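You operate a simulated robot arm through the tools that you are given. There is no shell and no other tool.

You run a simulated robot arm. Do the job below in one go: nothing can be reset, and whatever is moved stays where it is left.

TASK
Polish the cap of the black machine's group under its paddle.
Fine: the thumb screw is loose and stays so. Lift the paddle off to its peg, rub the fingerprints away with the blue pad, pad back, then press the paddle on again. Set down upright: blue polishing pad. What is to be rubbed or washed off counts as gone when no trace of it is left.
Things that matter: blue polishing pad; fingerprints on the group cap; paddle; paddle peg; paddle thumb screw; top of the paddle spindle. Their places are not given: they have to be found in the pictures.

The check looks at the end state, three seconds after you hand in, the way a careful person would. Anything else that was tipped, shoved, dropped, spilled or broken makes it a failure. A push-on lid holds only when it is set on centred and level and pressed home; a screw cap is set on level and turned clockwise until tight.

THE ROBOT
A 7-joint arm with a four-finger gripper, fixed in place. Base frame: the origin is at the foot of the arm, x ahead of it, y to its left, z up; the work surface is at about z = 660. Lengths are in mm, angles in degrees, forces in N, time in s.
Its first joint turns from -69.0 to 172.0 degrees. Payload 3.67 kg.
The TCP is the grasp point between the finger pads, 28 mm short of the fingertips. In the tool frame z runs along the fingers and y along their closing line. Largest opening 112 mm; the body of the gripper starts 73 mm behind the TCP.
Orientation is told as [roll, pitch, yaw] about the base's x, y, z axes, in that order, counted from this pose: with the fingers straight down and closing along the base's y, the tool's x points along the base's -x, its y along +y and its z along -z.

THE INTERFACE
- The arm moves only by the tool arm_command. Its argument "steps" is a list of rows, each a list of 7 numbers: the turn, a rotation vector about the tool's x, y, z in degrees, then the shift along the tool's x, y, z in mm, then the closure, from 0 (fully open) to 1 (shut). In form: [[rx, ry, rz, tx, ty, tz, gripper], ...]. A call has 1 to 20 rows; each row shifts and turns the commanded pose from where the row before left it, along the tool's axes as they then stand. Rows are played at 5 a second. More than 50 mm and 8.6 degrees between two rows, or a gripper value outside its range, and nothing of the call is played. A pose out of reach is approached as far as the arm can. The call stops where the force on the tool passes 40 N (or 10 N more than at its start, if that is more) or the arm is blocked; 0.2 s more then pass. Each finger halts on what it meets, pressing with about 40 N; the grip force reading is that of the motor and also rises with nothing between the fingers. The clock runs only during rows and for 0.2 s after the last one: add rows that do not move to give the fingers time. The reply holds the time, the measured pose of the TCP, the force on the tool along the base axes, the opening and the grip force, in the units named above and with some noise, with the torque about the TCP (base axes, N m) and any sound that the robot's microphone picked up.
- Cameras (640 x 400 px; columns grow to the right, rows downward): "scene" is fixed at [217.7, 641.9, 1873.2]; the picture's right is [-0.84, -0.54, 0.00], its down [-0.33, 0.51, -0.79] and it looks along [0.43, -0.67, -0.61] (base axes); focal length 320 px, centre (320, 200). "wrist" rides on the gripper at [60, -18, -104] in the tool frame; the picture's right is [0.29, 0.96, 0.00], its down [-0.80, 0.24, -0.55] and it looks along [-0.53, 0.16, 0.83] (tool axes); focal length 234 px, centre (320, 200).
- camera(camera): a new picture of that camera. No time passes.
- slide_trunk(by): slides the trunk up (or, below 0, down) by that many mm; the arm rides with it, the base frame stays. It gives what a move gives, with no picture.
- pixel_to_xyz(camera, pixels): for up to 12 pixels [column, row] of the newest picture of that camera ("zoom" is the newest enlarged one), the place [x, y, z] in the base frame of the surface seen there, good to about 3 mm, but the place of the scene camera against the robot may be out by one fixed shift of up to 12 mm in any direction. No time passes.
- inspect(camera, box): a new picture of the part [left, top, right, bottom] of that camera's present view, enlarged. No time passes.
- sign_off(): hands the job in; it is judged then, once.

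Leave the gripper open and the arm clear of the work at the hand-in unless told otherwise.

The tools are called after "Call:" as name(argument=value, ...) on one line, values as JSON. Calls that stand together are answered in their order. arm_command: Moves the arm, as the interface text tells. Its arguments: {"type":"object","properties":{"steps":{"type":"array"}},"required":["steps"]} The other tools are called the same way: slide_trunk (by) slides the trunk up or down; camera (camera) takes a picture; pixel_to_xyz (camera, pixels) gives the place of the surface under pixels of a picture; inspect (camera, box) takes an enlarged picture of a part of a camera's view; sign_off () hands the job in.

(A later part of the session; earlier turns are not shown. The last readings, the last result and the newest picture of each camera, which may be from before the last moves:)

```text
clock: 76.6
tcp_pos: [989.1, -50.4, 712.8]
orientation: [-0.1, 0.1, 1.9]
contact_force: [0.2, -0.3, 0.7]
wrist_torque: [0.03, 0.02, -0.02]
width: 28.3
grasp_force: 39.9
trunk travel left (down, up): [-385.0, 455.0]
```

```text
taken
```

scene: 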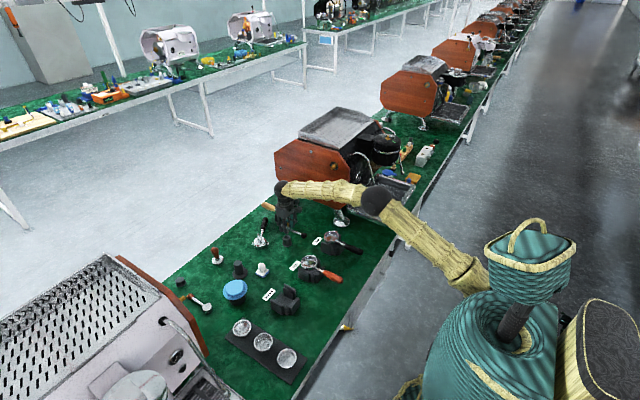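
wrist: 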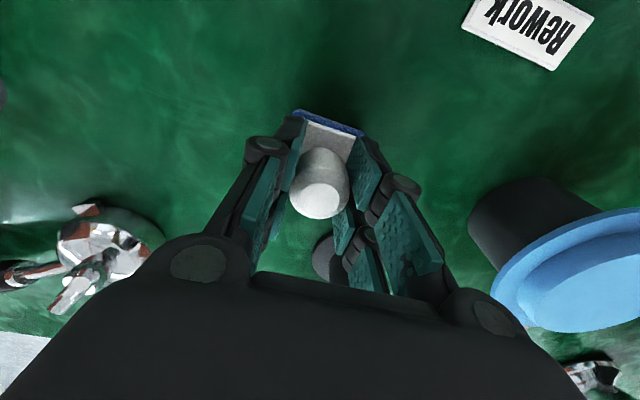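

The knob is held at 28 mm; home pose of the pad is TCP ≈ (988.3, -50.8, 712.6), yaw 2°. I'll lift slowly at first, then to z 850.

Call:
arm_command(steps=[[0, 0, 0, 0, 0, -2, 1], [0, 0, 0, 0, 0, -4, 1], [0, 0, 0, 0, 0, -8, 1], [0, 0, 0, 0, 0, -20, 1], [0, 0, 0, 0, 0, -35, 1], [0, 0, 0, 0, 0, -35, 1], [0, 0, 0, 0, 0, -35, 1], [0, 0, 0, 0, 0, 0, 1]])

Call:
camera(camera="wrist")

Call:
camera(camera="scene")

Call:
inspect(camera="scene", box=[220, 180, 320, 290])

```text
clock: 78.4
tcp_pos: [990.3, -54.1, 853.1]
orientation: [-0.2, 0.1, 2.0]
contact_force: [0.8, -0.3, -0.7]
wrist_torque: [0.02, -0.01, -0.01]
width: 28.1
grasp_force: 40.4
trunk travel left (down, up): [-385.0, 455.0]
```

```text
taken
```

wrist: 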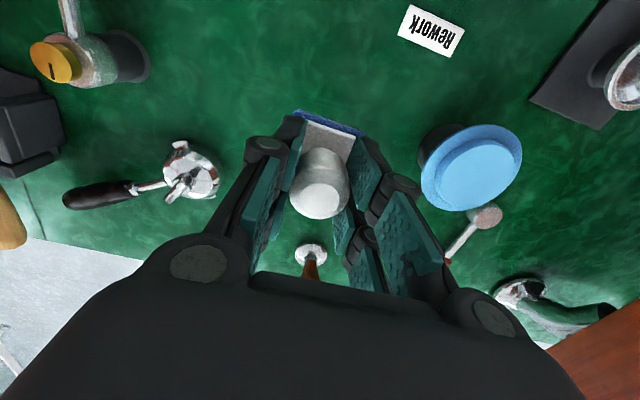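

```text
taken
```

scene: 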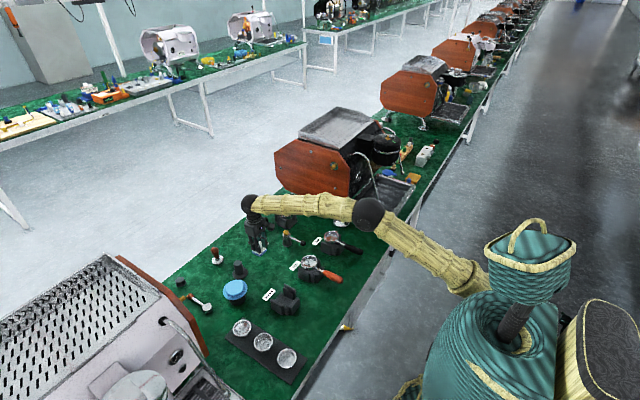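

```text
3.64 times, centred on (270, 235) of scene
```

zoom: 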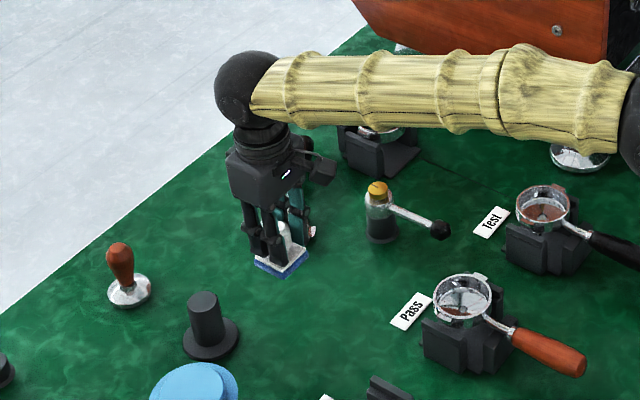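

The pad came up level in the hand. Now the trunk goes up by 400, alone.

Call:
slide_trunk(by=400)

```text
clock: 82.3
tcp_pos: [990.8, -54.8, 1252.9]
orientation: [-0.1, 0.1, 2.0]
contact_force: [0.2, 0.4, -0.8]
wrist_torque: [0.01, -0.02, 0.03]
width: 28.1
grasp_force: 39.8
trunk travel left (down, up): [-785.0, 55.0]
```

TCP at z 1253. I'll rise 40 mm more and travel level to about (700, -720) near the group for a look at the cap.

Call:
arm_command(steps=[[0, 0, 0, 0, 0, -40, 1], [0, 0, 0, 18.47, -38.5, 0, 1], [0, 0, 0, 18.47, -38.5, 0, 1], [0, 0, 0, 18.47, -38.5, 0, 1], [0, 0, 0, 18.47, -38.5, 0, 1], [0, 0, 0, 18.47, -38.5, 0, 1], [0, 0, 0, 18.47, -38.5, 0, 1], [0, 0, 0, 18.47, -38.5, 0, 1], [0, 0, 0, 18.47, -38.5, 0, 1], [0, 0, 0, 18.47, -38.5, 0, 1], [0, 0, 0, 18.47, -38.5, 0, 1], [0, 0, 0, 18.47, -38.5, 0, 1], [0, 0, 0, 18.47, -38.5, 0, 1], [0, 0, 0, 18.47, -38.5, 0, 1], [0, 0, 0, 18.47, -38.5, 0, 1], [0, 0, 0, 18.47, -38.5, 0, 1], [0, 0, 0, 18.47, -38.5, 0, 1], [0, 0, 0, 18.47, -38.5, 0, 1], [0, 0, 0, 0, 0, 0, 1]])

Call:
camera(camera="wrist")

Call:
inspect(camera="wrist", box=[220, 30, 380, 160])

```text
clock: 86.3
tcp_pos: [698.5, -723.2, 1293.1]
orientation: [0.0, 0.1, 2.0]
contact_force: [0.1, -0.2, -0.4]
wrist_torque: [0.03, -0.02, -0.03]
width: 28.3
grasp_force: 40.3
trunk travel left (down, up): [-785.0, 55.0]
```

```text
taken
```

wrist: 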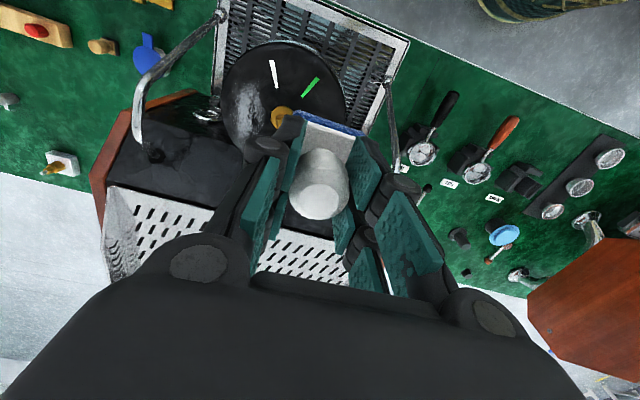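

```text
3.08 times, centred on (300, 95) of wrist
```

zoom: 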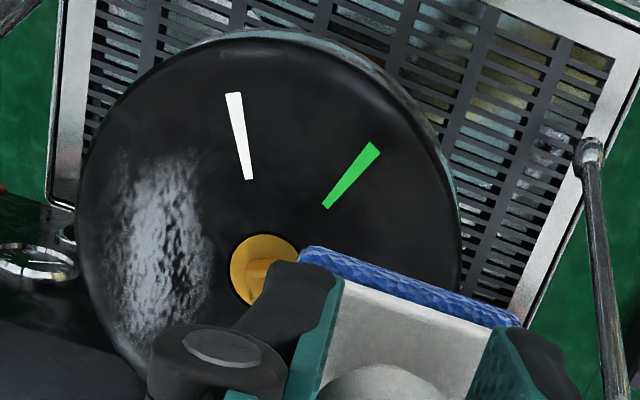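

The fingerprint patch is fully visible, left of the spindle. I'll read its outline and the spindle and tick marks.

Call:
pixel_to_xyz(camera="wrist", pixels=[[240, 79], [257, 80], [263, 100], [266, 118], [255, 130], [240, 134], [232, 115], [236, 95], [250, 105], [279, 117], [272, 112], [228, 100]])

```text
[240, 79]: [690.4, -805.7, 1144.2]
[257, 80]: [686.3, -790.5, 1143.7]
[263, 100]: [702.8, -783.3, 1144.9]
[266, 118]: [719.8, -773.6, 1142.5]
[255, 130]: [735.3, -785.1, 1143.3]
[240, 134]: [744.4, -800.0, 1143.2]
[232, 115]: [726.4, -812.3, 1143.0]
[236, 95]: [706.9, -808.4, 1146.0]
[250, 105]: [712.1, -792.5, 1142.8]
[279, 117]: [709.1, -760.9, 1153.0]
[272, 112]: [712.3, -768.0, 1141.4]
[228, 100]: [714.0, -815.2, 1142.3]
```

Patch bounds: x 685–748, y -816 to -776, on the cap at z 1143. I'll move the pad above its middle (716, -797) and down to TCP z 1230 (pad underside about 35 mm above the cap).

Call:
arm_command(steps=[[0, 0, 0, -7.5, -37.2, 0, 1], [0, 0, 0, -7.5, -37.2, 0, 1], [0, 0, 0, 0, 0, 31, 1], [0, 0, 0, 0, 0, 31, 1], [0, 0, 0, 0, 0, 0, 1], [0, 0, 0, 0, 0, 0, 1]])

Call:
arm_command(steps=[[0, 0, 0, 0, 0, 0, 1]])

Call:
inspect(camera="scene", box=[360, 105, 420, 165])

Call:
camera(camera="wrist")

```text
clock: 87.7
tcp_pos: [714.2, -790.7, 1235.9]
orientation: [-0.3, 0.1, 2.0]
contact_force: [0.8, -0.6, -0.1]
wrist_torque: [0.03, 0.06, 0.01]
width: 28.1
grasp_force: 40.2
trunk travel left (down, up): [-785.0, 55.0]
```

```text
clock: 88.1
tcp_pos: [713.8, -799.8, 1229.0]
orientation: [0.1, 0.1, 1.9]
contact_force: [-0.6, 0.3, -0.7]
wrist_torque: [0.02, -0.02, -0.02]
width: 28.2
grasp_force: 39.7
trunk travel left (down, up): [-785.0, 55.0]
```

```text
6.67 times, centred on (390, 135) of scene
```

zoom: 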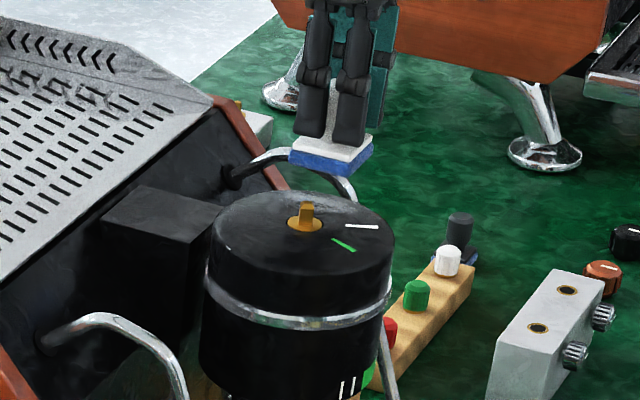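

```text
taken
```

wrist: 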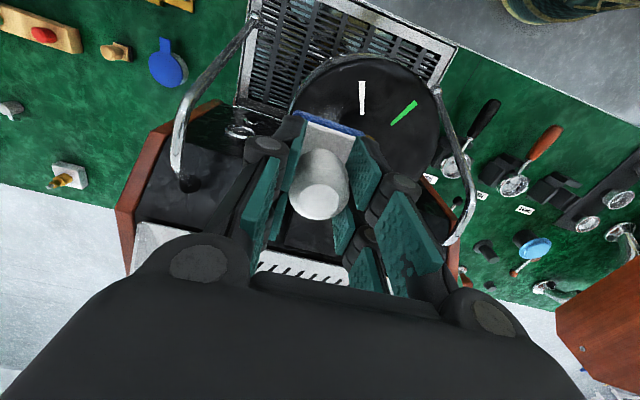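

The pad hovers over the patch with clear space to the spindle. I'll descend 29 mm to just above contact, then feel for the cap.

Call:
arm_command(steps=[[0, 0, 0, 0, 0, 12, 1], [0, 0, 0, 0, 0, 12, 1], [0, 0, 0, 0, 0, 5, 1], [0, 0, 0, 0, 0, 0, 1], [0, 0, 0, 0, 0, 0, 1]])

Call:
arm_command(steps=[[0, 0, 0, 0, 0, 1.5, 1], [0, 0, 0, 0, 0, 1.5, 1], [0, 0, 0, 0, 0, 0, 1]])

```text
clock: 89.3
tcp_pos: [715.7, -795.2, 1202.3]
orientation: [-0.1, 0.1, 1.9]
contact_force: [0.7, 0.4, -0.5]
wrist_torque: [-0.01, 0.05, 0.04]
width: 28.1
grasp_force: 40.2
trunk travel left (down, up): [-785.0, 55.0]
```

```text
clock: 90.1
tcp_pos: [716.4, -794.0, 1201.3]
orientation: [-0.1, 0.1, 2.0]
contact_force: [-0.1, -0.7, -0.3]
wrist_torque: [0.0, -0.03, 0.02]
width: 27.9
grasp_force: 39.7
trunk travel left (down, up): [-785.0, 55.0]
```

No contact yet at z 1201; y has drifted to -794. I'll shift 4 mm to -y and continue down in small rows.

Call:
arm_command(steps=[[0, 0, 0, 0, -4, 0, 1], [0, 0, 0, 0, 0, 1.5, 1], [0, 0, 0, 0, 0, 1.5, 1], [0, 0, 0, 0, 0, 1.5, 1], [0, 0, 0, 0, 0, 0, 1]])

Call:
arm_command(steps=[[0, 0, 0, 0, 0, 0, 1]])

```text
clock: 91.3
tcp_pos: [718.8, -798.2, 1196.7]
orientation: [0.0, 0.1, 2.0]
contact_force: [-0.7, 0.2, -0.4]
wrist_torque: [0.01, 0.03, -0.01]
width: 28.1
grasp_force: 40.1
trunk travel left (down, up): [-785.0, 55.0]
```

```text
clock: 91.7
tcp_pos: [717.4, -798.7, 1195.9]
orientation: [0.1, 0.1, 2.0]
contact_force: [0.2, -0.4, -0.7]
wrist_torque: [0.02, 0.0, 0.01]
width: 28.2
grasp_force: 39.5
trunk travel left (down, up): [-785.0, 55.0]
```

Still no contact at z 1196. I'll continue down in 1 mm rows.

Call:
arm_command(steps=[[0, 0, 0, 0, 0, 1, 1], [0, 0, 0, 0, 0, 1, 1], [0, 0, 0, 0, 0, 0, 1]])

Call:
arm_command(steps=[[0, 0, 0, 0, 0, 1, 1], [0, 0, 0, 0, 0, 0, 1]])

```text
clock: 92.5
tcp_pos: [717.2, -798.4, 1194.7]
orientation: [-0.1, -0.1, 2.0]
contact_force: [0.1, -1.8, 5.0]
wrist_torque: [0.01, -0.04, -0.03]
width: 28.0
grasp_force: 40.0
trunk travel left (down, up): [-785.0, 55.0]
```

```text
clock: 93.1
tcp_pos: [718.5, -797.1, 1195.4]
orientation: [-0.2, 0.0, 1.9]
contact_force: [2.5, -2.7, 11.6]
wrist_torque: [-0.02, -0.05, -0.03]
width: 28.2
grasp_force: 40.1
trunk travel left (down, up): [-785.0, 55.0]
```

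The pad presses the cap with about 11 N. I'll rub with strokes along x between about 694 and 742, at y -798 and -804.

Call:
arm_command(steps=[[0, 0, 0, -8, 0, 0, 1], [0, 0, 0, -8, 0, 0, 1], [0, 0, 0, -8, 0, 0, 1], [0, 0, 0, 8, 0, 0, 1], [0, 0, 0, 8, 0, 0, 1], [0, 0, 0, 8, 0, 0, 1], [0, 0, 0, 8, 0, 0, 1], [0, 0, 0, 8, 0, 0, 1], [0, 0, 0, 8, 0, 0, 1], [0, 0, 0, 0, -6, 0, 1], [0, 0, 0, -8, 0, 0, 1], [0, 0, 0, -8, 0, 0, 1], [0, 0, 0, -8, 0, 0, 1], [0, 0, 0, -8, 0, 0, 1], [0, 0, 0, -8, 0, 0, 1], [0, 0, 0, -8, 0, 0, 1], [0, 0, 0, 8, 0, 0, 1], [0, 0, 0, 8, 0, 0, 1], [0, 0, 0, 8, 0, 0, 1], [0, 0, 0, 0, 6, 0, 1]])

Call:
camera(camera="wrist")

Call:
inspect(camera="scene", box=[365, 110, 415, 155])

```text
clock: 97.3
tcp_pos: [717.2, -799.8, 1193.9]
orientation: [-0.2, 0.2, 1.9]
contact_force: [-0.2, -5.1, 13.2]
wrist_torque: [-0.14, -0.09, -0.02]
width: 27.9
grasp_force: 39.9
trunk travel left (down, up): [-785.0, 55.0]
```

```text
taken
```

wrist: 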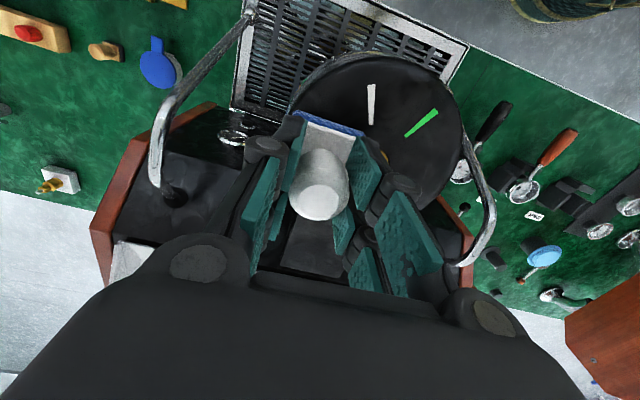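

```text
8.89 times, centred on (390, 132) of scene
```

zoom: 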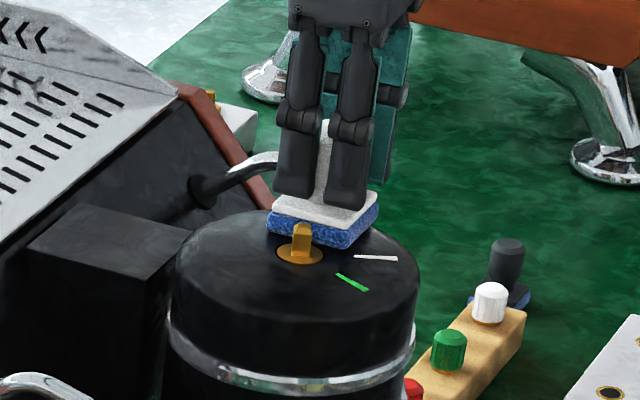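

The pad lies flat and the rubbing goes well (13 N). I'll add strokes nearer the spindle at y about -794 and at the outer edge at y about -808.

Call:
arm_command(steps=[[0, 0, 0, 0, 5, 0, 1], [0, 0, 0, -8, 0, 0, 1], [0, 0, 0, -8, 0, 0, 1], [0, 0, 0, -8, 0, 0, 1], [0, 0, 0, -8, 0, 0, 1], [0, 0, 0, 8, 0, 0, 1], [0, 0, 0, 8, 0, 0, 1], [0, 0, 0, 8, 0, 0, 1], [0, 0, 0, 8, 0, 0, 1], [0, 0, 0, 8, 0, 0, 1], [0, 0, 0, 8, 0, 0, 1], [0, 0, 0, 8, 0, 0, 1], [0, 0, 0, 8, 0, 0, 1], [0, 0, 0, 0, -7, 0, 1], [0, 0, 0, -8, -3, 0, 1], [0, 0, 0, -8, -3, 0, 1], [0, 0, 0, -8, 0, 0, 1], [0, 0, 0, -8, 0, 0, 1], [0, 0, 0, -8, 0, 0, 1], [0, 0, 0, -8, 0, 0, 1]])

```text
clock: 101.5
tcp_pos: [731.7, -805.3, 1193.9]
orientation: [-0.1, 0.1, 2.0]
contact_force: [-4.2, 0.0, 8.7]
wrist_torque: [0.03, 0.07, 0.03]
width: 28.0
grasp_force: 40.4
trunk travel left (down, up): [-785.0, 55.0]
```

I'll lift the pad straight up and go back to the viewing spot (about (700, -723, 1293)) to check the cap.

Call:
arm_command(steps=[[0, 0, 0, 0, 0, -5, 1], [0, 0, 0, 0, 0, -20, 1], [0, 0, 0, 0, 0, -37, 1], [0, 0, 0, 0, 0, -37, 1], [0, 0, 0, 16, 41, 0, 1], [0, 0, 0, 16, 41, 0, 1], [0, 0, 0, 0, 0, 0, 1], [0, 0, 0, 0, 0, 0, 1]])

Call:
camera(camera="wrist")

Call:
inspect(camera="wrist", box=[220, 30, 380, 160])

Call:
inspect(camera="scene", box=[365, 110, 415, 155])

```text
clock: 103.3
tcp_pos: [697.5, -730.3, 1291.1]
orientation: [0.3, 0.0, 1.9]
contact_force: [0.1, -0.1, -0.8]
wrist_torque: [-0.01, -0.01, -0.01]
width: 28.2
grasp_force: 39.9
trunk travel left (down, up): [-785.0, 55.0]
```

```text
taken
```

wrist: 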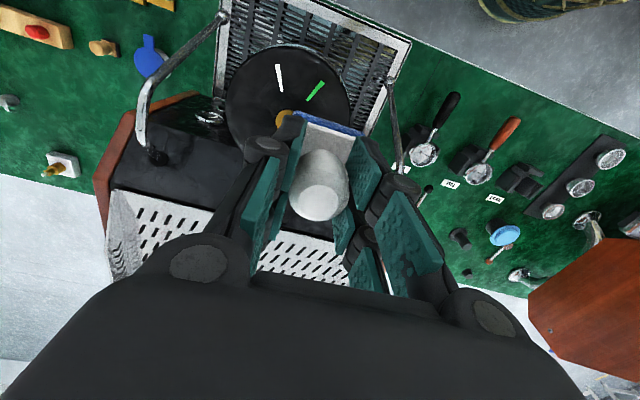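

```text
3.08 times, centred on (300, 95) of wrist
```

zoom: 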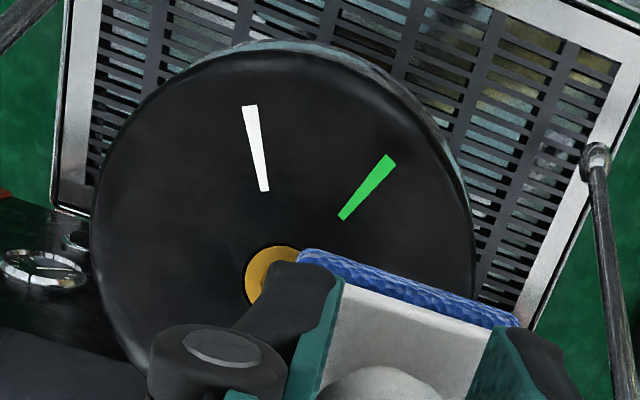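

```text
8.89 times, centred on (390, 132) of scene
```

zoom: 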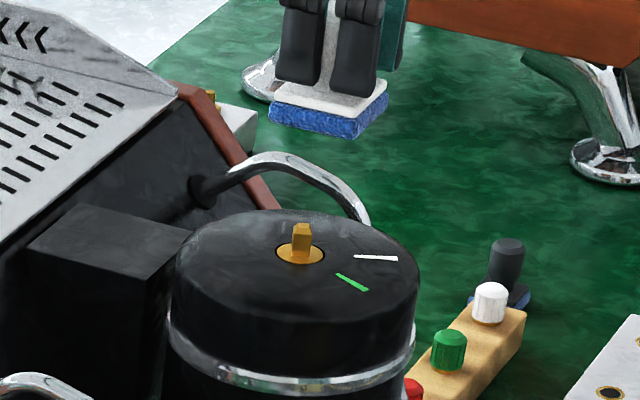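

The patch is gone in the visible part. I'll zoom more closely on the rubbed area in both views to look for leftover traces.

Call:
inspect(camera="wrist", box=[222, 65, 300, 150])

Call:
inspect(camera="scene", box=[372, 128, 406, 150])

```text
4.71 times, centred on (261, 108) of wrist
```

zoom: 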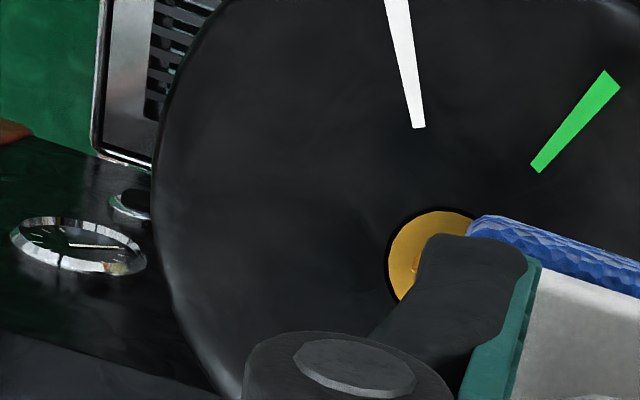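

```text
16.00 times, centred on (389, 139) of scene
```

zoom: 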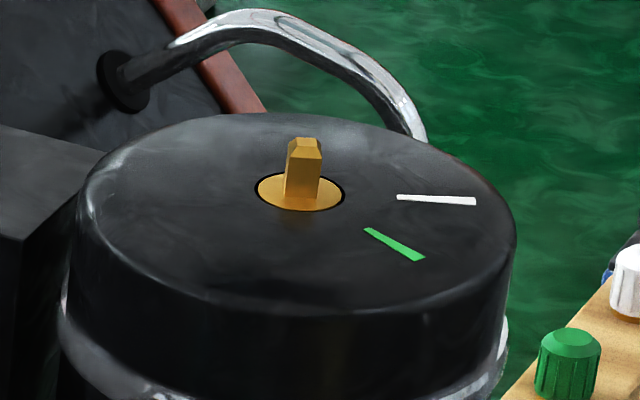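

The cap looks clean and smooth. To check the part hidden behind the finger (around x 740, y -800), I'll shift the hand 55 mm further in +x and look again.

Call:
arm_command(steps=[[0, 0, 0, -28, 10, 0, 1], [0, 0, 0, -28, 10, 0, 1], [0, 0, 0, 0, 0, 0, 1], [0, 0, 0, 0, 0, 0, 1]])

Call:
camera(camera="wrist")

Call:
inspect(camera="wrist", box=[200, 0, 330, 120])

```text
clock: 104.3
tcp_pos: [755.2, -703.2, 1293.6]
orientation: [0.0, 0.0, 2.0]
contact_force: [0.3, 0.2, -0.9]
wrist_torque: [0.0, 0.03, 0.01]
width: 28.1
grasp_force: 40.2
trunk travel left (down, up): [-785.0, 55.0]
```

```text
taken
```

wrist: 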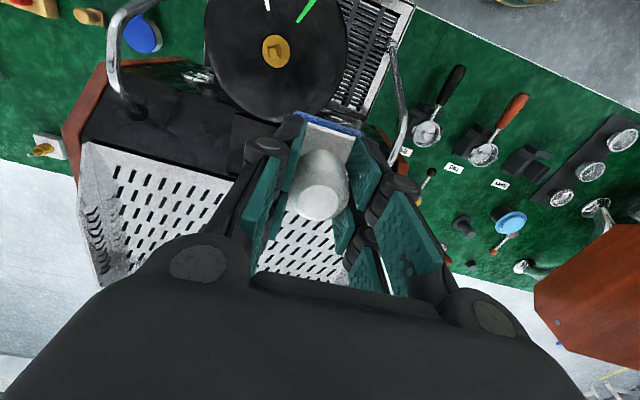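

```text
3.33 times, centred on (265, 60) of wrist
```

zoom: 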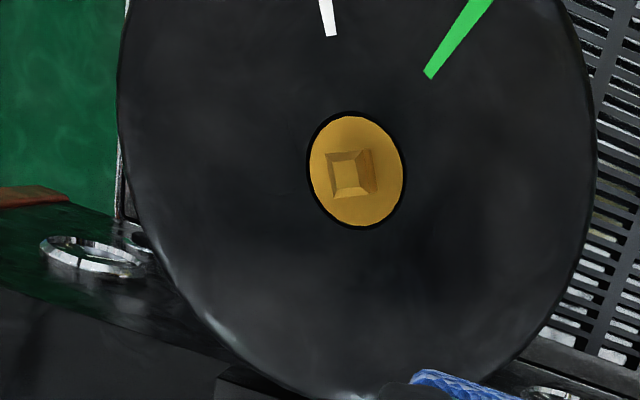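

The entire cap is clean, spindle untouched. Now I take the pad back: travel level at z 1293 to above its home at (988, -51).

Call:
arm_command(steps=[[0, 0, 0, -15.98, 40.2, 0, 1], [0, 0, 0, -15.98, 40.2, 0, 1], [0, 0, 0, -15.98, 40.2, 0, 1], [0, 0, 0, -15.98, 40.2, 0, 1], [0, 0, 0, -15.98, 40.2, 0, 1], [0, 0, 0, -15.98, 40.2, 0, 1], [0, 0, 0, -15.98, 40.2, 0, 1], [0, 0, 0, -15.98, 40.2, 0, 1], [0, 0, 0, -15.98, 40.2, 0, 1], [0, 0, 0, -15.98, 40.2, 0, 1], [0, 0, 0, -15.98, 40.2, 0, 1], [0, 0, 0, -15.98, 40.2, 0, 1], [0, 0, 0, -15.98, 40.2, 0, 1], [0, 0, 0, -15.98, 40.2, 0, 1], [0, 0, 0, -15.98, 40.2, 0, 1], [0, 0, 0, -15.98, 40.2, 0, 1], [0, 0, 0, 0, 0, 0, 1], [0, 0, 0, 0, 0, 0, 1]])

```text
clock: 108.1
tcp_pos: [987.7, -51.2, 1292.4]
orientation: [-0.1, 0.1, 1.9]
contact_force: [0.4, 1.0, -1.3]
wrist_torque: [0.0, 0.01, -0.01]
width: 27.8
grasp_force: 39.8
trunk travel left (down, up): [-785.0, 55.0]
```

The hand is at (987.7, -51.2, 1292). I'll lower the trunk by 400 alone.

Call:
slide_trunk(by=-400)

```text
clock: 111.9
tcp_pos: [988.1, -52.7, 892.5]
orientation: [-0.1, 0.1, 2.0]
contact_force: [-0.1, -1.0, -0.6]
wrist_torque: [0.0, 0.0, -0.02]
width: 27.9
grasp_force: 40.1
trunk travel left (down, up): [-385.0, 455.0]
```

At z 892.5 over the home spot. I'll descend 165 mm to about z 727 and read the position.

Call:
arm_command(steps=[[0, 0, 0, 0, 0, 40, 1], [0, 0, 0, 0, 0, 40, 1], [0, 0, 0, 0, 0, 40, 1], [0, 0, 0, 0, 0, 30, 1], [0, 0, 0, 0, 0, 15, 1], [0, 0, 0, 0, 0, 0, 1], [0, 0, 0, 0, 0, 0, 1]])

Call:
arm_command(steps=[[0, 0, 0, 0, 0, 0, 1]])

Call:
arm_command(steps=[[0, 0, 0, 0, 0, 0, 1]])

Call:
inspect(camera="scene", box=[220, 210, 310, 290])

```text
clock: 113.5
tcp_pos: [985.3, -53.1, 726.3]
orientation: [-0.1, 0.1, 2.0]
contact_force: [0.0, 0.2, 0.4]
wrist_torque: [-0.02, 0.02, 0.01]
width: 27.9
grasp_force: 39.9
trunk travel left (down, up): [-385.0, 455.0]
```

```text
clock: 113.9
tcp_pos: [985.9, -53.0, 726.0]
orientation: [-0.1, 0.2, 2.0]
contact_force: [0.5, 0.0, -0.6]
wrist_torque: [0.0, 0.01, 0.0]
width: 28.0
grasp_force: 40.0
trunk travel left (down, up): [-385.0, 455.0]
```

```text
clock: 114.3
tcp_pos: [985.6, -53.7, 726.6]
orientation: [-0.1, 0.1, 2.0]
contact_force: [0.1, -0.7, -0.3]
wrist_torque: [-0.02, -0.02, 0.01]
width: 28.2
grasp_force: 40.2
trunk travel left (down, up): [-385.0, 455.0]
```

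```text
5.00 times, centred on (265, 250) of scene
```

zoom: 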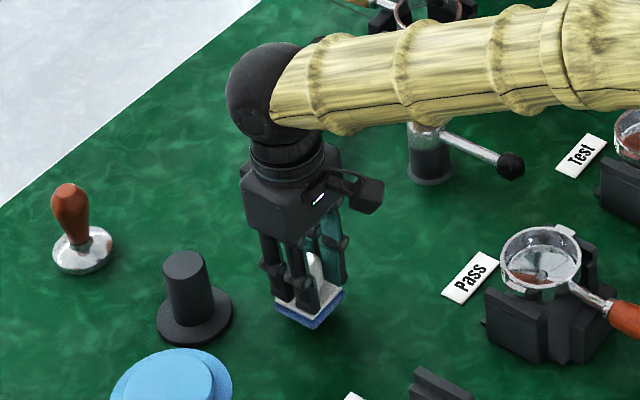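

Average (985.6, -53.3): 2.7 and 2.5 mm short of home. I'll correct that and lower 10 mm, then feel for the bench.

Call:
arm_command(steps=[[0, 0, 0, -2.8, 2.4, 0, 1], [0, 0, 0, 0, 0, 4, 1], [0, 0, 0, 0, 0, 4, 1], [0, 0, 0, 0, 0, 2, 1], [0, 0, 0, 0, 0, 0, 1]])

Call:
arm_command(steps=[[0, 0, 0, 0, 0, 1, 1], [0, 0, 0, 0, 0, 1, 1], [0, 0, 0, 0, 0, 0, 1]])

```text
clock: 115.5
tcp_pos: [989.8, -52.2, 717.1]
orientation: [-0.1, 0.1, 2.0]
contact_force: [0.3, 0.3, 0.1]
wrist_torque: [-0.02, -0.01, 0.01]
width: 28.0
grasp_force: 40.0
trunk travel left (down, up): [-385.0, 455.0]
```

```text
clock: 116.3
tcp_pos: [990.2, -50.4, 714.8]
orientation: [-0.2, 0.1, 2.0]
contact_force: [0.6, -0.4, -0.5]
wrist_torque: [0.01, 0.02, 0.02]
width: 28.2
grasp_force: 40.0
trunk travel left (down, up): [-385.0, 455.0]
```

Position (990, -50.5, 714.8), no contact yet. I'll lower further in 1 mm rows.

Call:
arm_command(steps=[[0, 0, 0, 1, 0, 1, 1], [0, 0, 0, 0, 0, 1, 1], [0, 0, 0, 0, 0, 0, 1]])

Call:
arm_command(steps=[[0, 0, 0, 0, 0, 0.5, 1], [0, 0, 0, 0, 0, 0, 1]])

```text
clock: 117.1
tcp_pos: [988.5, -49.9, 712.6]
orientation: [-0.1, 0.1, 2.0]
contact_force: [0.4, 0.1, -0.8]
wrist_torque: [0.02, -0.01, 0.01]
width: 28.2
grasp_force: 40.0
trunk travel left (down, up): [-385.0, 455.0]
```

```text
clock: 117.7
tcp_pos: [990.4, -50.3, 713.4]
orientation: [-0.2, 0.1, 2.0]
contact_force: [0.0, -0.8, -0.5]
wrist_torque: [0.02, 0.02, -0.04]
width: 28.2
grasp_force: 40.4
trunk travel left (down, up): [-385.0, 455.0]
```

Still no contact. I'll continue in 0.7 mm rows.

Call:
arm_command(steps=[[0, 0, 0, 0, 0, 0.7, 1], [0, 0, 0, 0, 0, 0, 1]])

Call:
arm_command(steps=[[0, 0, 0, 0, 0, 0.7, 1], [0, 0, 0, 0, 0, 0, 1]])

```text
clock: 118.3
tcp_pos: [988.7, -50.8, 711.6]
orientation: [-0.1, 0.0, 2.0]
contact_force: [-1.1, -0.4, 0.1]
wrist_torque: [0.03, 0.0, -0.01]
width: 27.8
grasp_force: 39.9
trunk travel left (down, up): [-385.0, 455.0]
```

```text
clock: 118.9
tcp_pos: [988.8, -48.5, 711.1]
orientation: [-0.1, 0.1, 1.9]
contact_force: [-0.7, -0.2, 1.2]
wrist_torque: [0.04, 0.0, 0.01]
width: 28.1
grasp_force: 40.1
trunk travel left (down, up): [-385.0, 455.0]
```

Force z has turned to +1.2 N: the pad touches the bench. I'll add 0.4 mm, then open the fingers to 61 mm and rise.

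Call:
arm_command(steps=[[0, 0, 0, 0, 0, 0.4, 1], [0, 0, 0, 0, 0, 0, 0.7], [0, 0, 0, 0, 0, 0, 0.6], [0, 0, 0, 0, 0, 0, 0.45], [0, 0, 0, 0, 0, 0, 0.45], [0, 0, 0, 0, 0, -10, 0.45], [0, 0, 0, 0, 0, -25, 0.45], [0, 0, 0, 0, 0, -40, 0.45], [0, 0, 0, 0, 0, -40, 0.45], [0, 0, 0, 0, 0, -25, 0.45], [0, 0, 0, 0, 0, 0, 0.45]])

Call:
camera(camera="wrist")

Call:
inspect(camera="wrist", box=[270, 70, 370, 150])

Call:
inspect(camera="scene", box=[220, 210, 310, 290])

```text
clock: 121.3
tcp_pos: [990.8, -48.4, 853.0]
orientation: [-0.1, 0.1, 2.0]
contact_force: [0.5, 0.2, -0.5]
wrist_torque: [0.0, 0.01, -0.05]
width: 61.3
grasp_force: 0.1
trunk travel left (down, up): [-385.0, 455.0]
```

```text
taken
```

wrist: 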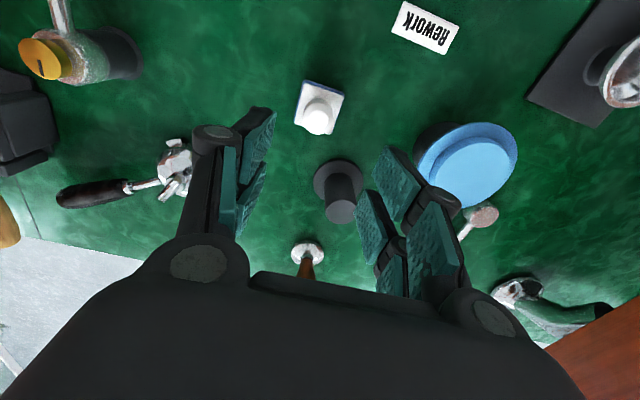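

```text
5.00 times, centred on (320, 110) of wrist
```

zoom: 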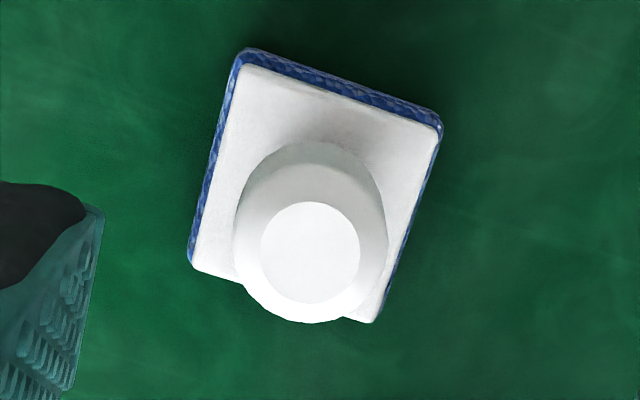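

```text
5.00 times, centred on (265, 250) of scene
```

zoom: 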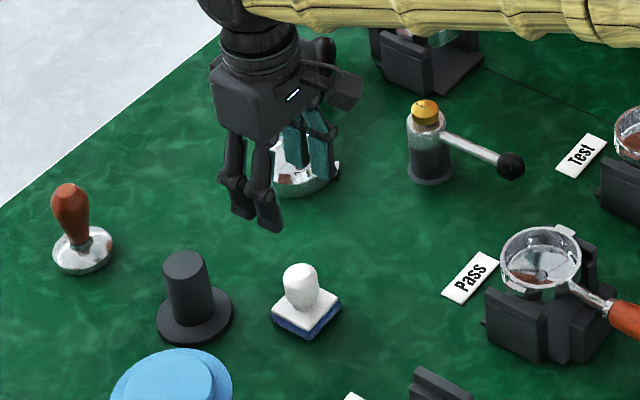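

The pad stands upright at its old place. Next I'll go back over the paddle on the peg at about (1010, -270), fingers at 61 mm, z 850.

Call:
arm_command(steps=[[0, 0, 0, -2.25, -44.5, 0, 0.45], [0, 0, 0, -2.25, -44.5, 0, 0.45], [0, 0, 0, -2.25, -44.5, 0, 0.45], [0, 0, 0, -2.25, -44.5, 0, 0.45], [0, 0, 0, -2.25, -44.5, 0, 0.45], [0, 0, 0, 0, 0, 0, 0.45], [0, 0, 0, 0, 0, 0, 0.45]])

Call:
arm_command(steps=[[0, 0, 0, 0, 0, 0, 0.45]])

Call:
camera(camera="wrist")

Call:
inspect(camera="wrist", box=[250, 40, 390, 180])

```text
clock: 122.9
tcp_pos: [1007.2, -273.4, 849.1]
orientation: [0.0, 0.1, 1.9]
contact_force: [1.1, 0.2, -0.3]
wrist_torque: [0.02, -0.03, 0.03]
width: 61.7
grasp_force: 0.0
trunk travel left (down, up): [-385.0, 455.0]
```

```text
clock: 123.3
tcp_pos: [1007.5, -272.5, 847.4]
orientation: [-0.1, 0.1, 1.8]
contact_force: [-0.5, 0.2, -0.6]
wrist_torque: [0.02, 0.03, 0.01]
width: 61.1
grasp_force: 0.1
trunk travel left (down, up): [-385.0, 455.0]
```

```text
taken
```

wrist: 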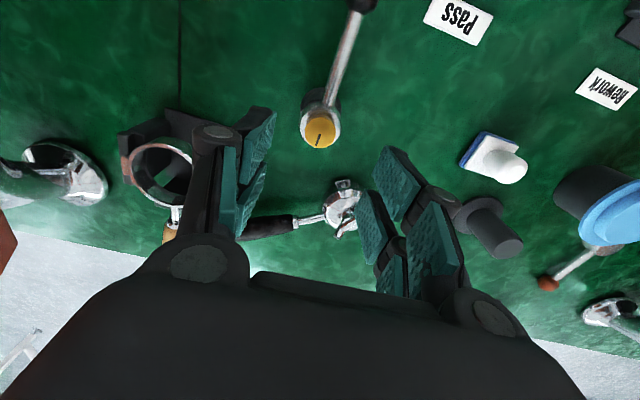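

```text
2.86 times, centred on (320, 110) of wrist
```

zoom: 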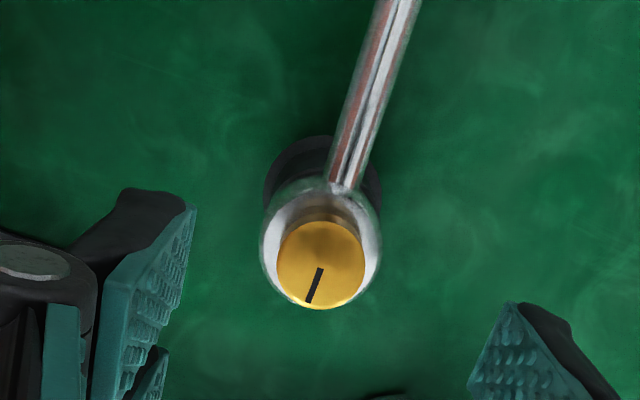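

The paddle is below, nearly centred. I'll shift (+2.4, +2.8) toward (1009.8, -270.2), descend to about z 785 and read again.

Call:
arm_command(steps=[[0, 0, 0, -2.5, 2.7, 0, 0.45], [0, 0, 0, 0, 0, 31, 0.45], [0, 0, 0, 0, 0, 31, 0.45], [0, 0, 0, 0, 0, 0, 0.45], [0, 0, 0, 0, 0, 0, 0.45]])

Call:
arm_command(steps=[[0, 0, 0, 0, 0, 0, 0.45]])

Call:
arm_command(steps=[[0, 0, 0, 0, 0, 0, 0.45]])

Call:
camera(camera="wrist")

Call:
inspect(camera="wrist", box=[250, 70, 390, 210])

```text
clock: 124.5
tcp_pos: [1009.9, -268.7, 788.3]
orientation: [-0.1, 0.1, 1.9]
contact_force: [0.5, -0.7, 0.6]
wrist_torque: [0.02, -0.01, 0.02]
width: 62.0
grasp_force: 0.1
trunk travel left (down, up): [-385.0, 455.0]
```

```text
clock: 124.9
tcp_pos: [1011.6, -268.2, 788.4]
orientation: [-0.1, 0.1, 1.9]
contact_force: [0.0, 0.4, -0.5]
wrist_torque: [0.0, 0.01, 0.01]
width: 61.4
grasp_force: 0.1
trunk travel left (down, up): [-385.0, 455.0]
```

```text
clock: 125.3
tcp_pos: [1010.4, -269.5, 789.5]
orientation: [-0.1, 0.1, 2.0]
contact_force: [-0.3, 1.0, -0.3]
wrist_torque: [0.0, 0.03, -0.02]
width: 61.9
grasp_force: 0.1
trunk travel left (down, up): [-385.0, 455.0]
```

```text
taken
```

wrist: 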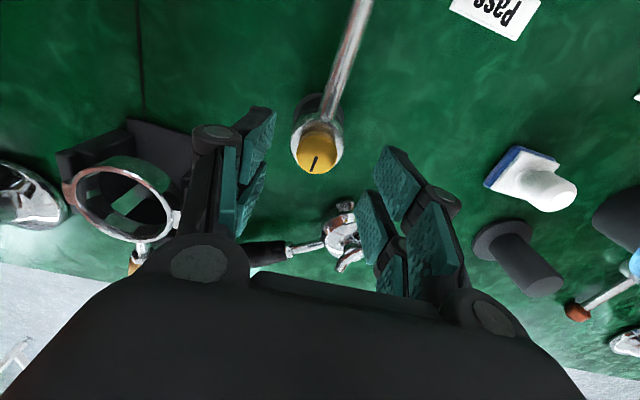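

```text
2.86 times, centred on (320, 140) of wrist
```

zoom: 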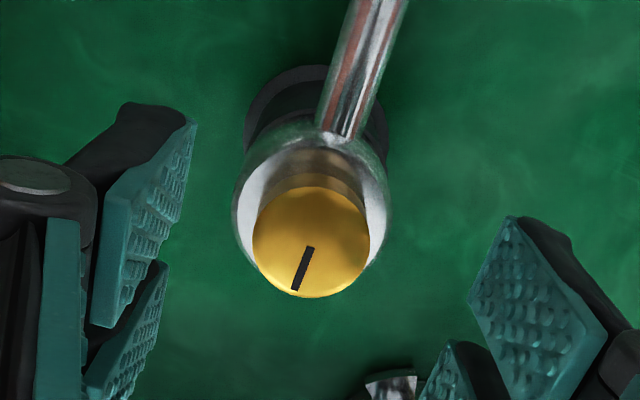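

Average (1010.6, -268.8), and the thumb screw shows slightly left, so I'll shift (-1.0, -1.6) and descend to about z 745 with fingers open.

Call:
arm_command(steps=[[0, 0, 0, 1.05, -1.6, 0, 0.45], [0, 0, 0, 0, 0, 15, 0.45], [0, 0, 0, 0, 0, 15, 0.45], [0, 0, 0, 0, 0, 14, 0.45], [0, 0, 0, 0, 0, 0, 0.45], [0, 0, 0, 0, 0, 0, 0.45]])

Call:
arm_command(steps=[[0, 0, 0, 0, 0, 0, 0.45]])

Call:
arm_command(steps=[[0, 0, 0, 0, 0, 0, 0.45]])

Call:
arm_command(steps=[[0, 0, 0, 0, 0, 0, 0.45]])

```text
clock: 126.7
tcp_pos: [1009.2, -271.6, 745.8]
orientation: [-0.1, 0.1, 2.1]
contact_force: [-0.5, 0.1, 0.8]
wrist_torque: [0.01, -0.03, 0.04]
width: 61.4
grasp_force: 0.1
trunk travel left (down, up): [-385.0, 455.0]
```

```text
clock: 127.1
tcp_pos: [1009.4, -269.8, 744.1]
orientation: [-0.1, 0.1, 2.0]
contact_force: [0.5, -0.2, 0.2]
wrist_torque: [0.04, 0.0, 0.0]
width: 61.7
grasp_force: 0.0
trunk travel left (down, up): [-385.0, 455.0]
```

```text
clock: 127.5
tcp_pos: [1009.2, -270.6, 744.9]
orientation: [-0.1, 0.1, 2.1]
contact_force: [0.9, -0.7, -1.0]
wrist_torque: [-0.01, -0.02, 0.01]
width: 61.8
grasp_force: 0.2
trunk travel left (down, up): [-385.0, 455.0]
```

```text
clock: 127.9
tcp_pos: [1010.4, -270.0, 744.3]
orientation: [-0.2, 0.1, 2.0]
contact_force: [0.0, 0.8, 0.5]
wrist_torque: [-0.03, -0.02, 0.04]
width: 61.7
grasp_force: 0.1
trunk travel left (down, up): [-385.0, 455.0]
```

Average (1009.6, -270.5, 744.8), right on target. I'll go down 8 mm and close on the hub.

Call:
arm_command(steps=[[0, 0, 0, 0, 0, 4, 0.45], [0, 0, 0, 0, 0, 4, 0.45], [0, 0, 0, 0, 0, 0, 0.45], [0, 0, 0, 0, 0, 0, 0.55], [0, 0, 0, 0, 0, 0, 0.62], [0, 0, 0, 0, 0, 0, 1], [0, 0, 0, 0, 0, 0, 1], [0, 0, 0, 0, 0, 0, 1]])

Call:
arm_command(steps=[[0, 0, 0, 0, 0, 0, 1]])

Call:
arm_command(steps=[[0, 0, 0, 0, 0, 0, 1]])

Call:
arm_command(steps=[[0, 0, 0, 0, 0, 0, 1]])

Call:
camera(camera="wrist")

Call:
inspect(camera="wrist", box=[240, 90, 400, 230])

```text
clock: 129.7
tcp_pos: [1008.8, -269.9, 737.4]
orientation: [-0.1, 0.1, 2.0]
contact_force: [-0.1, -0.1, 0.2]
wrist_torque: [0.03, 0.01, 0.0]
width: 40.1
grasp_force: 39.8
trunk travel left (down, up): [-385.0, 455.0]
```

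```text
clock: 130.1
tcp_pos: [1009.4, -270.3, 737.2]
orientation: [-0.1, 0.1, 2.0]
contact_force: [-0.2, -0.4, 0.9]
wrist_torque: [-0.01, -0.05, -0.02]
width: 40.0
grasp_force: 40.0
trunk travel left (down, up): [-385.0, 455.0]
```

```text
clock: 130.5
tcp_pos: [1008.8, -272.1, 736.9]
orientation: [-0.2, 0.0, 2.0]
contact_force: [0.4, 0.2, 0.1]
wrist_torque: [-0.02, 0.01, 0.01]
width: 40.0
grasp_force: 39.8
trunk travel left (down, up): [-385.0, 455.0]
```

```text
clock: 130.9
tcp_pos: [1008.7, -271.4, 736.8]
orientation: [-0.1, 0.1, 2.0]
contact_force: [0.4, 0.5, 0.0]
wrist_torque: [0.01, -0.02, 0.0]
width: 40.1
grasp_force: 39.4
trunk travel left (down, up): [-385.0, 455.0]
```

```text
taken
```

wrist: 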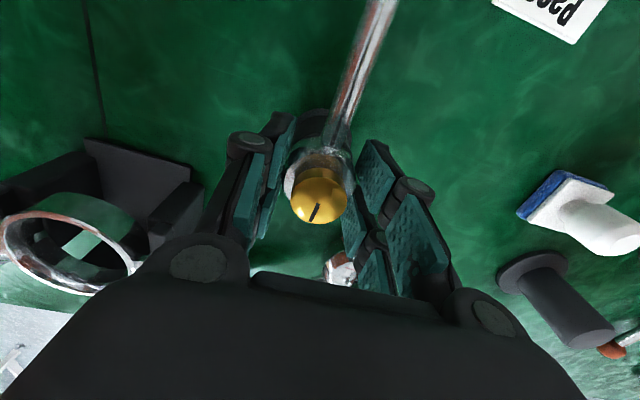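

```text
2.86 times, centred on (320, 160) of wrist
```

zoom: 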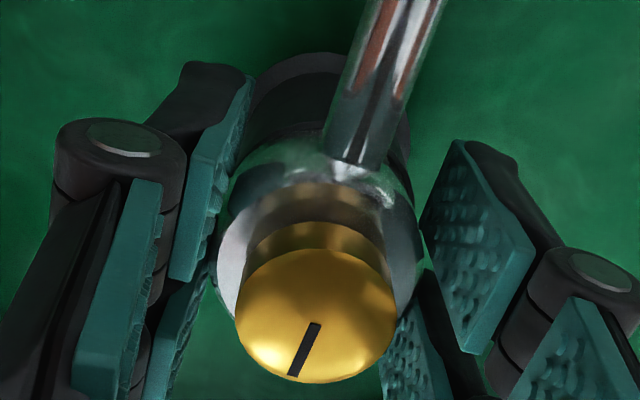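

The hub is held at 40.0 mm; TCP average (1008.9, -270.9, 737.1), so the hub sits about 1 mm farther out in the hand than before. I'll lift slowly in 1 mm rows.

Call:
arm_command(steps=[[0, 0, 0, 0, 0, -1, 1], [0, 0, 0, 0, 0, -1, 1], [0, 0, 0, 0, 0, -1, 1], [0, 0, 0, 0, 0, -1, 1], [0, 0, 0, 0, 0, -1, 1], [0, 0, 0, 0, 0, -1, 1], [0, 0, 0, 0, 0, -1, 1], [0, 0, 0, 0, 0, -1, 1], [0, 0, 0, 0, 0, 0, 1]])

Call:
inspect(camera="scene", box=[270, 210, 310, 250])

```text
clock: 132.9
tcp_pos: [1008.5, -271.4, 743.9]
orientation: [-0.1, 0.0, 2.0]
contact_force: [-4.1, 1.5, -2.9]
wrist_torque: [0.05, 0.14, -0.06]
width: 39.9
grasp_force: 40.2
trunk travel left (down, up): [-385.0, 455.0]
```

```text
10.00 times, centred on (290, 230) of scene
```

zoom: 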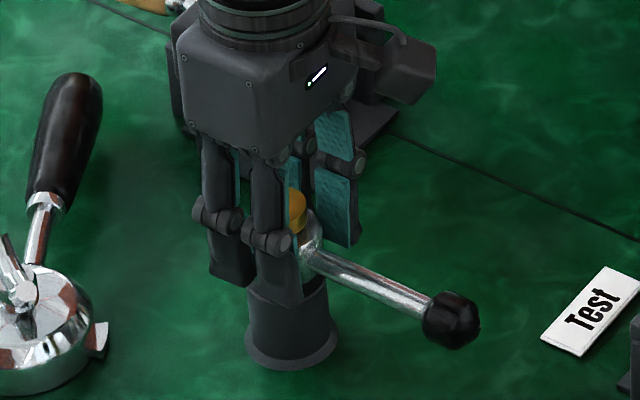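

The paddle rises; there is a side force of -4 N in x, so I'll ease 0.6 mm toward -x and keep lifting.

Call:
arm_command(steps=[[0, 0, 0, 0.6, 0.2, 0, 1], [0, 0, 0, 0, 0, -1, 1], [0, 0, 0, 0, 0, -1, 1], [0, 0, 0, 0, 0, -1, 1], [0, 0, 0, 0, 0, -1, 1], [0, 0, 0, 0, 0, -1, 1], [0, 0, 0, 0, 0, -1, 1], [0, 0, 0, 0, 0, -1, 1], [0, 0, 0, 0, 0, -1, 1], [0, 0, 0, 0, 0, -1, 1], [0, 0, 0, 0, 0, -1, 1], [0, 0, 0, 0, 0, -1, 1], [0, 0, 0, 0, 0, -1, 1], [0, 0, 0, 0, 0, -1, 1], [0, 0, 0, 0, 0, 0, 1]])

Call:
inspect(camera="scene", box=[270, 210, 310, 250])

```text
clock: 136.1
tcp_pos: [1008.8, -269.7, 757.5]
orientation: [0.0, 0.2, 2.0]
contact_force: [-0.3, 0.7, -1.5]
wrist_torque: [-0.02, -0.07, -0.03]
width: 39.9
grasp_force: 40.0
trunk travel left (down, up): [-385.0, 455.0]
```

```text
10.00 times, centred on (290, 230) of scene
```

zoom: 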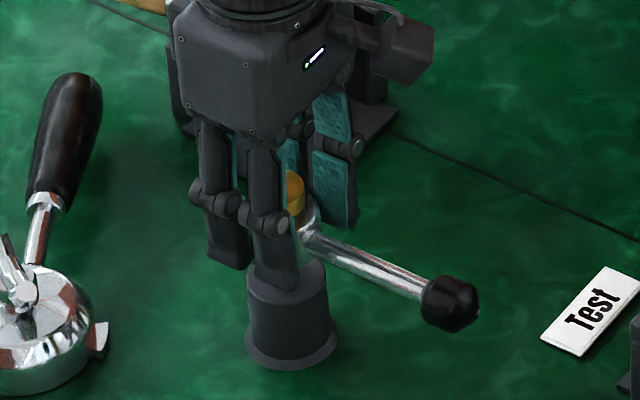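

At z 757 the socket has just left the pin. I'll raise to about z 900.

Call:
arm_command(steps=[[0, 0, 0, 0, 0, -3, 1], [0, 0, 0, 0, 0, -5, 1], [0, 0, 0, 0, 0, -10, 1], [0, 0, 0, 0, 0, -25, 1], [0, 0, 0, 0, 0, -35, 1], [0, 0, 0, 0, 0, -35, 1], [0, 0, 0, 0, 0, -25, 1], [0, 0, 0, 0, 0, 0, 1], [0, 0, 0, 0, 0, 0, 1]])

Call:
camera(camera="wrist")

Call:
inspect(camera="wrist", box=[270, 0, 410, 230])

Call:
pixel_to_xyz(camera="wrist", pixels=[[340, 120], [349, 90], [359, 60], [369, 30], [376, 8]])

```text
clock: 138.1
tcp_pos: [1008.9, -269.1, 893.4]
orientation: [-0.1, 0.1, 2.0]
contact_force: [0.4, 0.1, -1.8]
wrist_torque: [-0.01, -0.06, 0.01]
width: 39.6
grasp_force: 39.9
trunk travel left (down, up): [-385.0, 455.0]
```

```text
taken
```

wrist: 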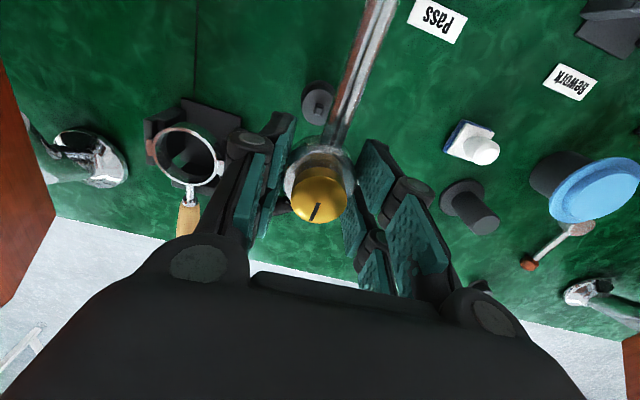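

```text
1.74 times, centred on (340, 115) of wrist
```

zoom: 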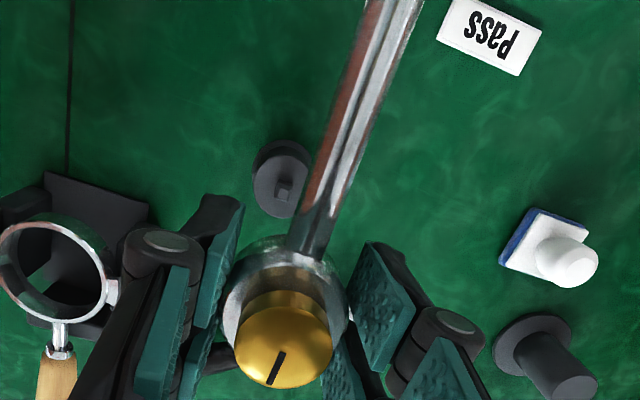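

```text
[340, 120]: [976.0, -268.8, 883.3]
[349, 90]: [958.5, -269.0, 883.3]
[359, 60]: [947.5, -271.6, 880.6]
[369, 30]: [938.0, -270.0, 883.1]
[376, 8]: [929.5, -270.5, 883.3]
```

The paddle is level in the hand (rod z uniform at 883). Now the trunk goes up by 400.

Call:
slide_trunk(by=400)

```text
clock: 141.9
tcp_pos: [1008.0, -269.6, 1293.2]
orientation: [-0.1, 0.1, 2.0]
contact_force: [0.1, -0.1, -1.8]
wrist_torque: [-0.01, -0.01, 0.01]
width: 39.5
grasp_force: 39.8
trunk travel left (down, up): [-785.0, 55.0]
```

I'll travel level to about (690, -708) beside the group and turn the tool to yaw 26.6°.

Call:
arm_command(steps=[[0, 0, 0, 25.62, -32.85, 0, 1], [0, 0, 0, 25.62, -32.85, 0, 1], [0, 0, 0, 25.62, -32.85, 0, 1], [0, 0, 0, 25.62, -32.85, 0, 1], [0, 0, 0, 25.62, -32.85, 0, 1], [0, 0, 0, 25.62, -32.85, 0, 1], [0, 0, 0, 25.62, -32.85, 0, 1], [0, 0, 0, 25.62, -32.85, 0, 1], [0, 0, 0, 25.62, -32.85, 0, 1], [0, 0, 0, 25.62, -32.85, 0, 1], [0, 0, 0, 25.62, -32.85, 0, 1], [0, 0, 0, 25.62, -32.85, 0, 1], [0, 0, 0, 25.62, -32.85, 0, 1], [0, 0, -6.15, 0, 0, 0, 1], [0, 0, -6.15, 0, 0, 0, 1], [0, 0, -6.15, 0, 0, 0, 1], [0, 0, -6.15, 0, 0, 0, 1], [0, 0, 0, 0, 0, 0, 1], [0, 0, 0, 0, 0, 0, 1]])

Call:
arm_command(steps=[[0, 0, 0, 0, 0, 0, 1]])

Call:
arm_command(steps=[[0, 0, 0, 0, 0, 0, 1]])

Call:
camera(camera="wrist")

Call:
inspect(camera="wrist", box=[245, 80, 283, 116])

```text
clock: 145.9
tcp_pos: [689.3, -709.8, 1293.4]
orientation: [0.0, 0.1, 26.7]
contact_force: [0.3, -0.4, -2.7]
wrist_torque: [0.04, -0.01, 0.01]
width: 39.7
grasp_force: 40.3
trunk travel left (down, up): [-785.0, 55.0]
```

```text
clock: 146.3
tcp_pos: [690.2, -708.2, 1294.3]
orientation: [0.0, 0.1, 26.6]
contact_force: [0.2, 0.4, -1.7]
wrist_torque: [0.0, 0.0, 0.0]
width: 39.7
grasp_force: 40.0
trunk travel left (down, up): [-785.0, 55.0]
```

```text
clock: 146.7
tcp_pos: [690.9, -709.8, 1295.0]
orientation: [0.0, 0.1, 26.6]
contact_force: [0.1, -0.2, -2.0]
wrist_torque: [-0.01, -0.01, 0.01]
width: 39.8
grasp_force: 40.4
trunk travel left (down, up): [-785.0, 55.0]
```

```text
taken
```

wrist: 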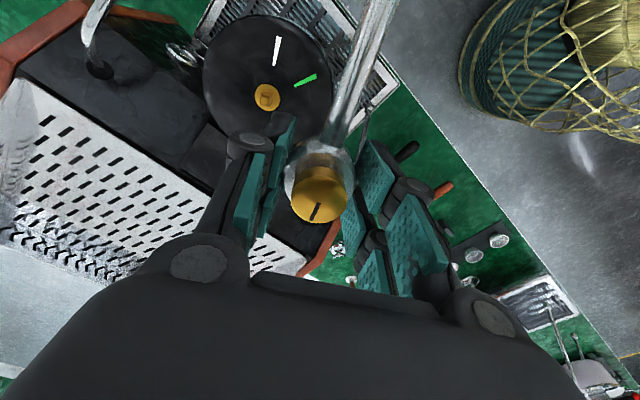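

```text
11.11 times, centred on (264, 98) of wrist
```

zoom: 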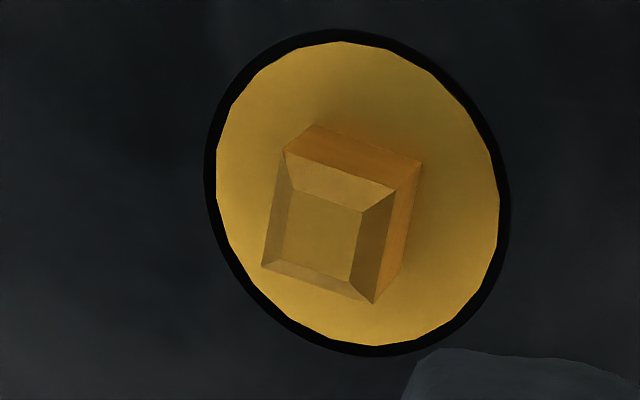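

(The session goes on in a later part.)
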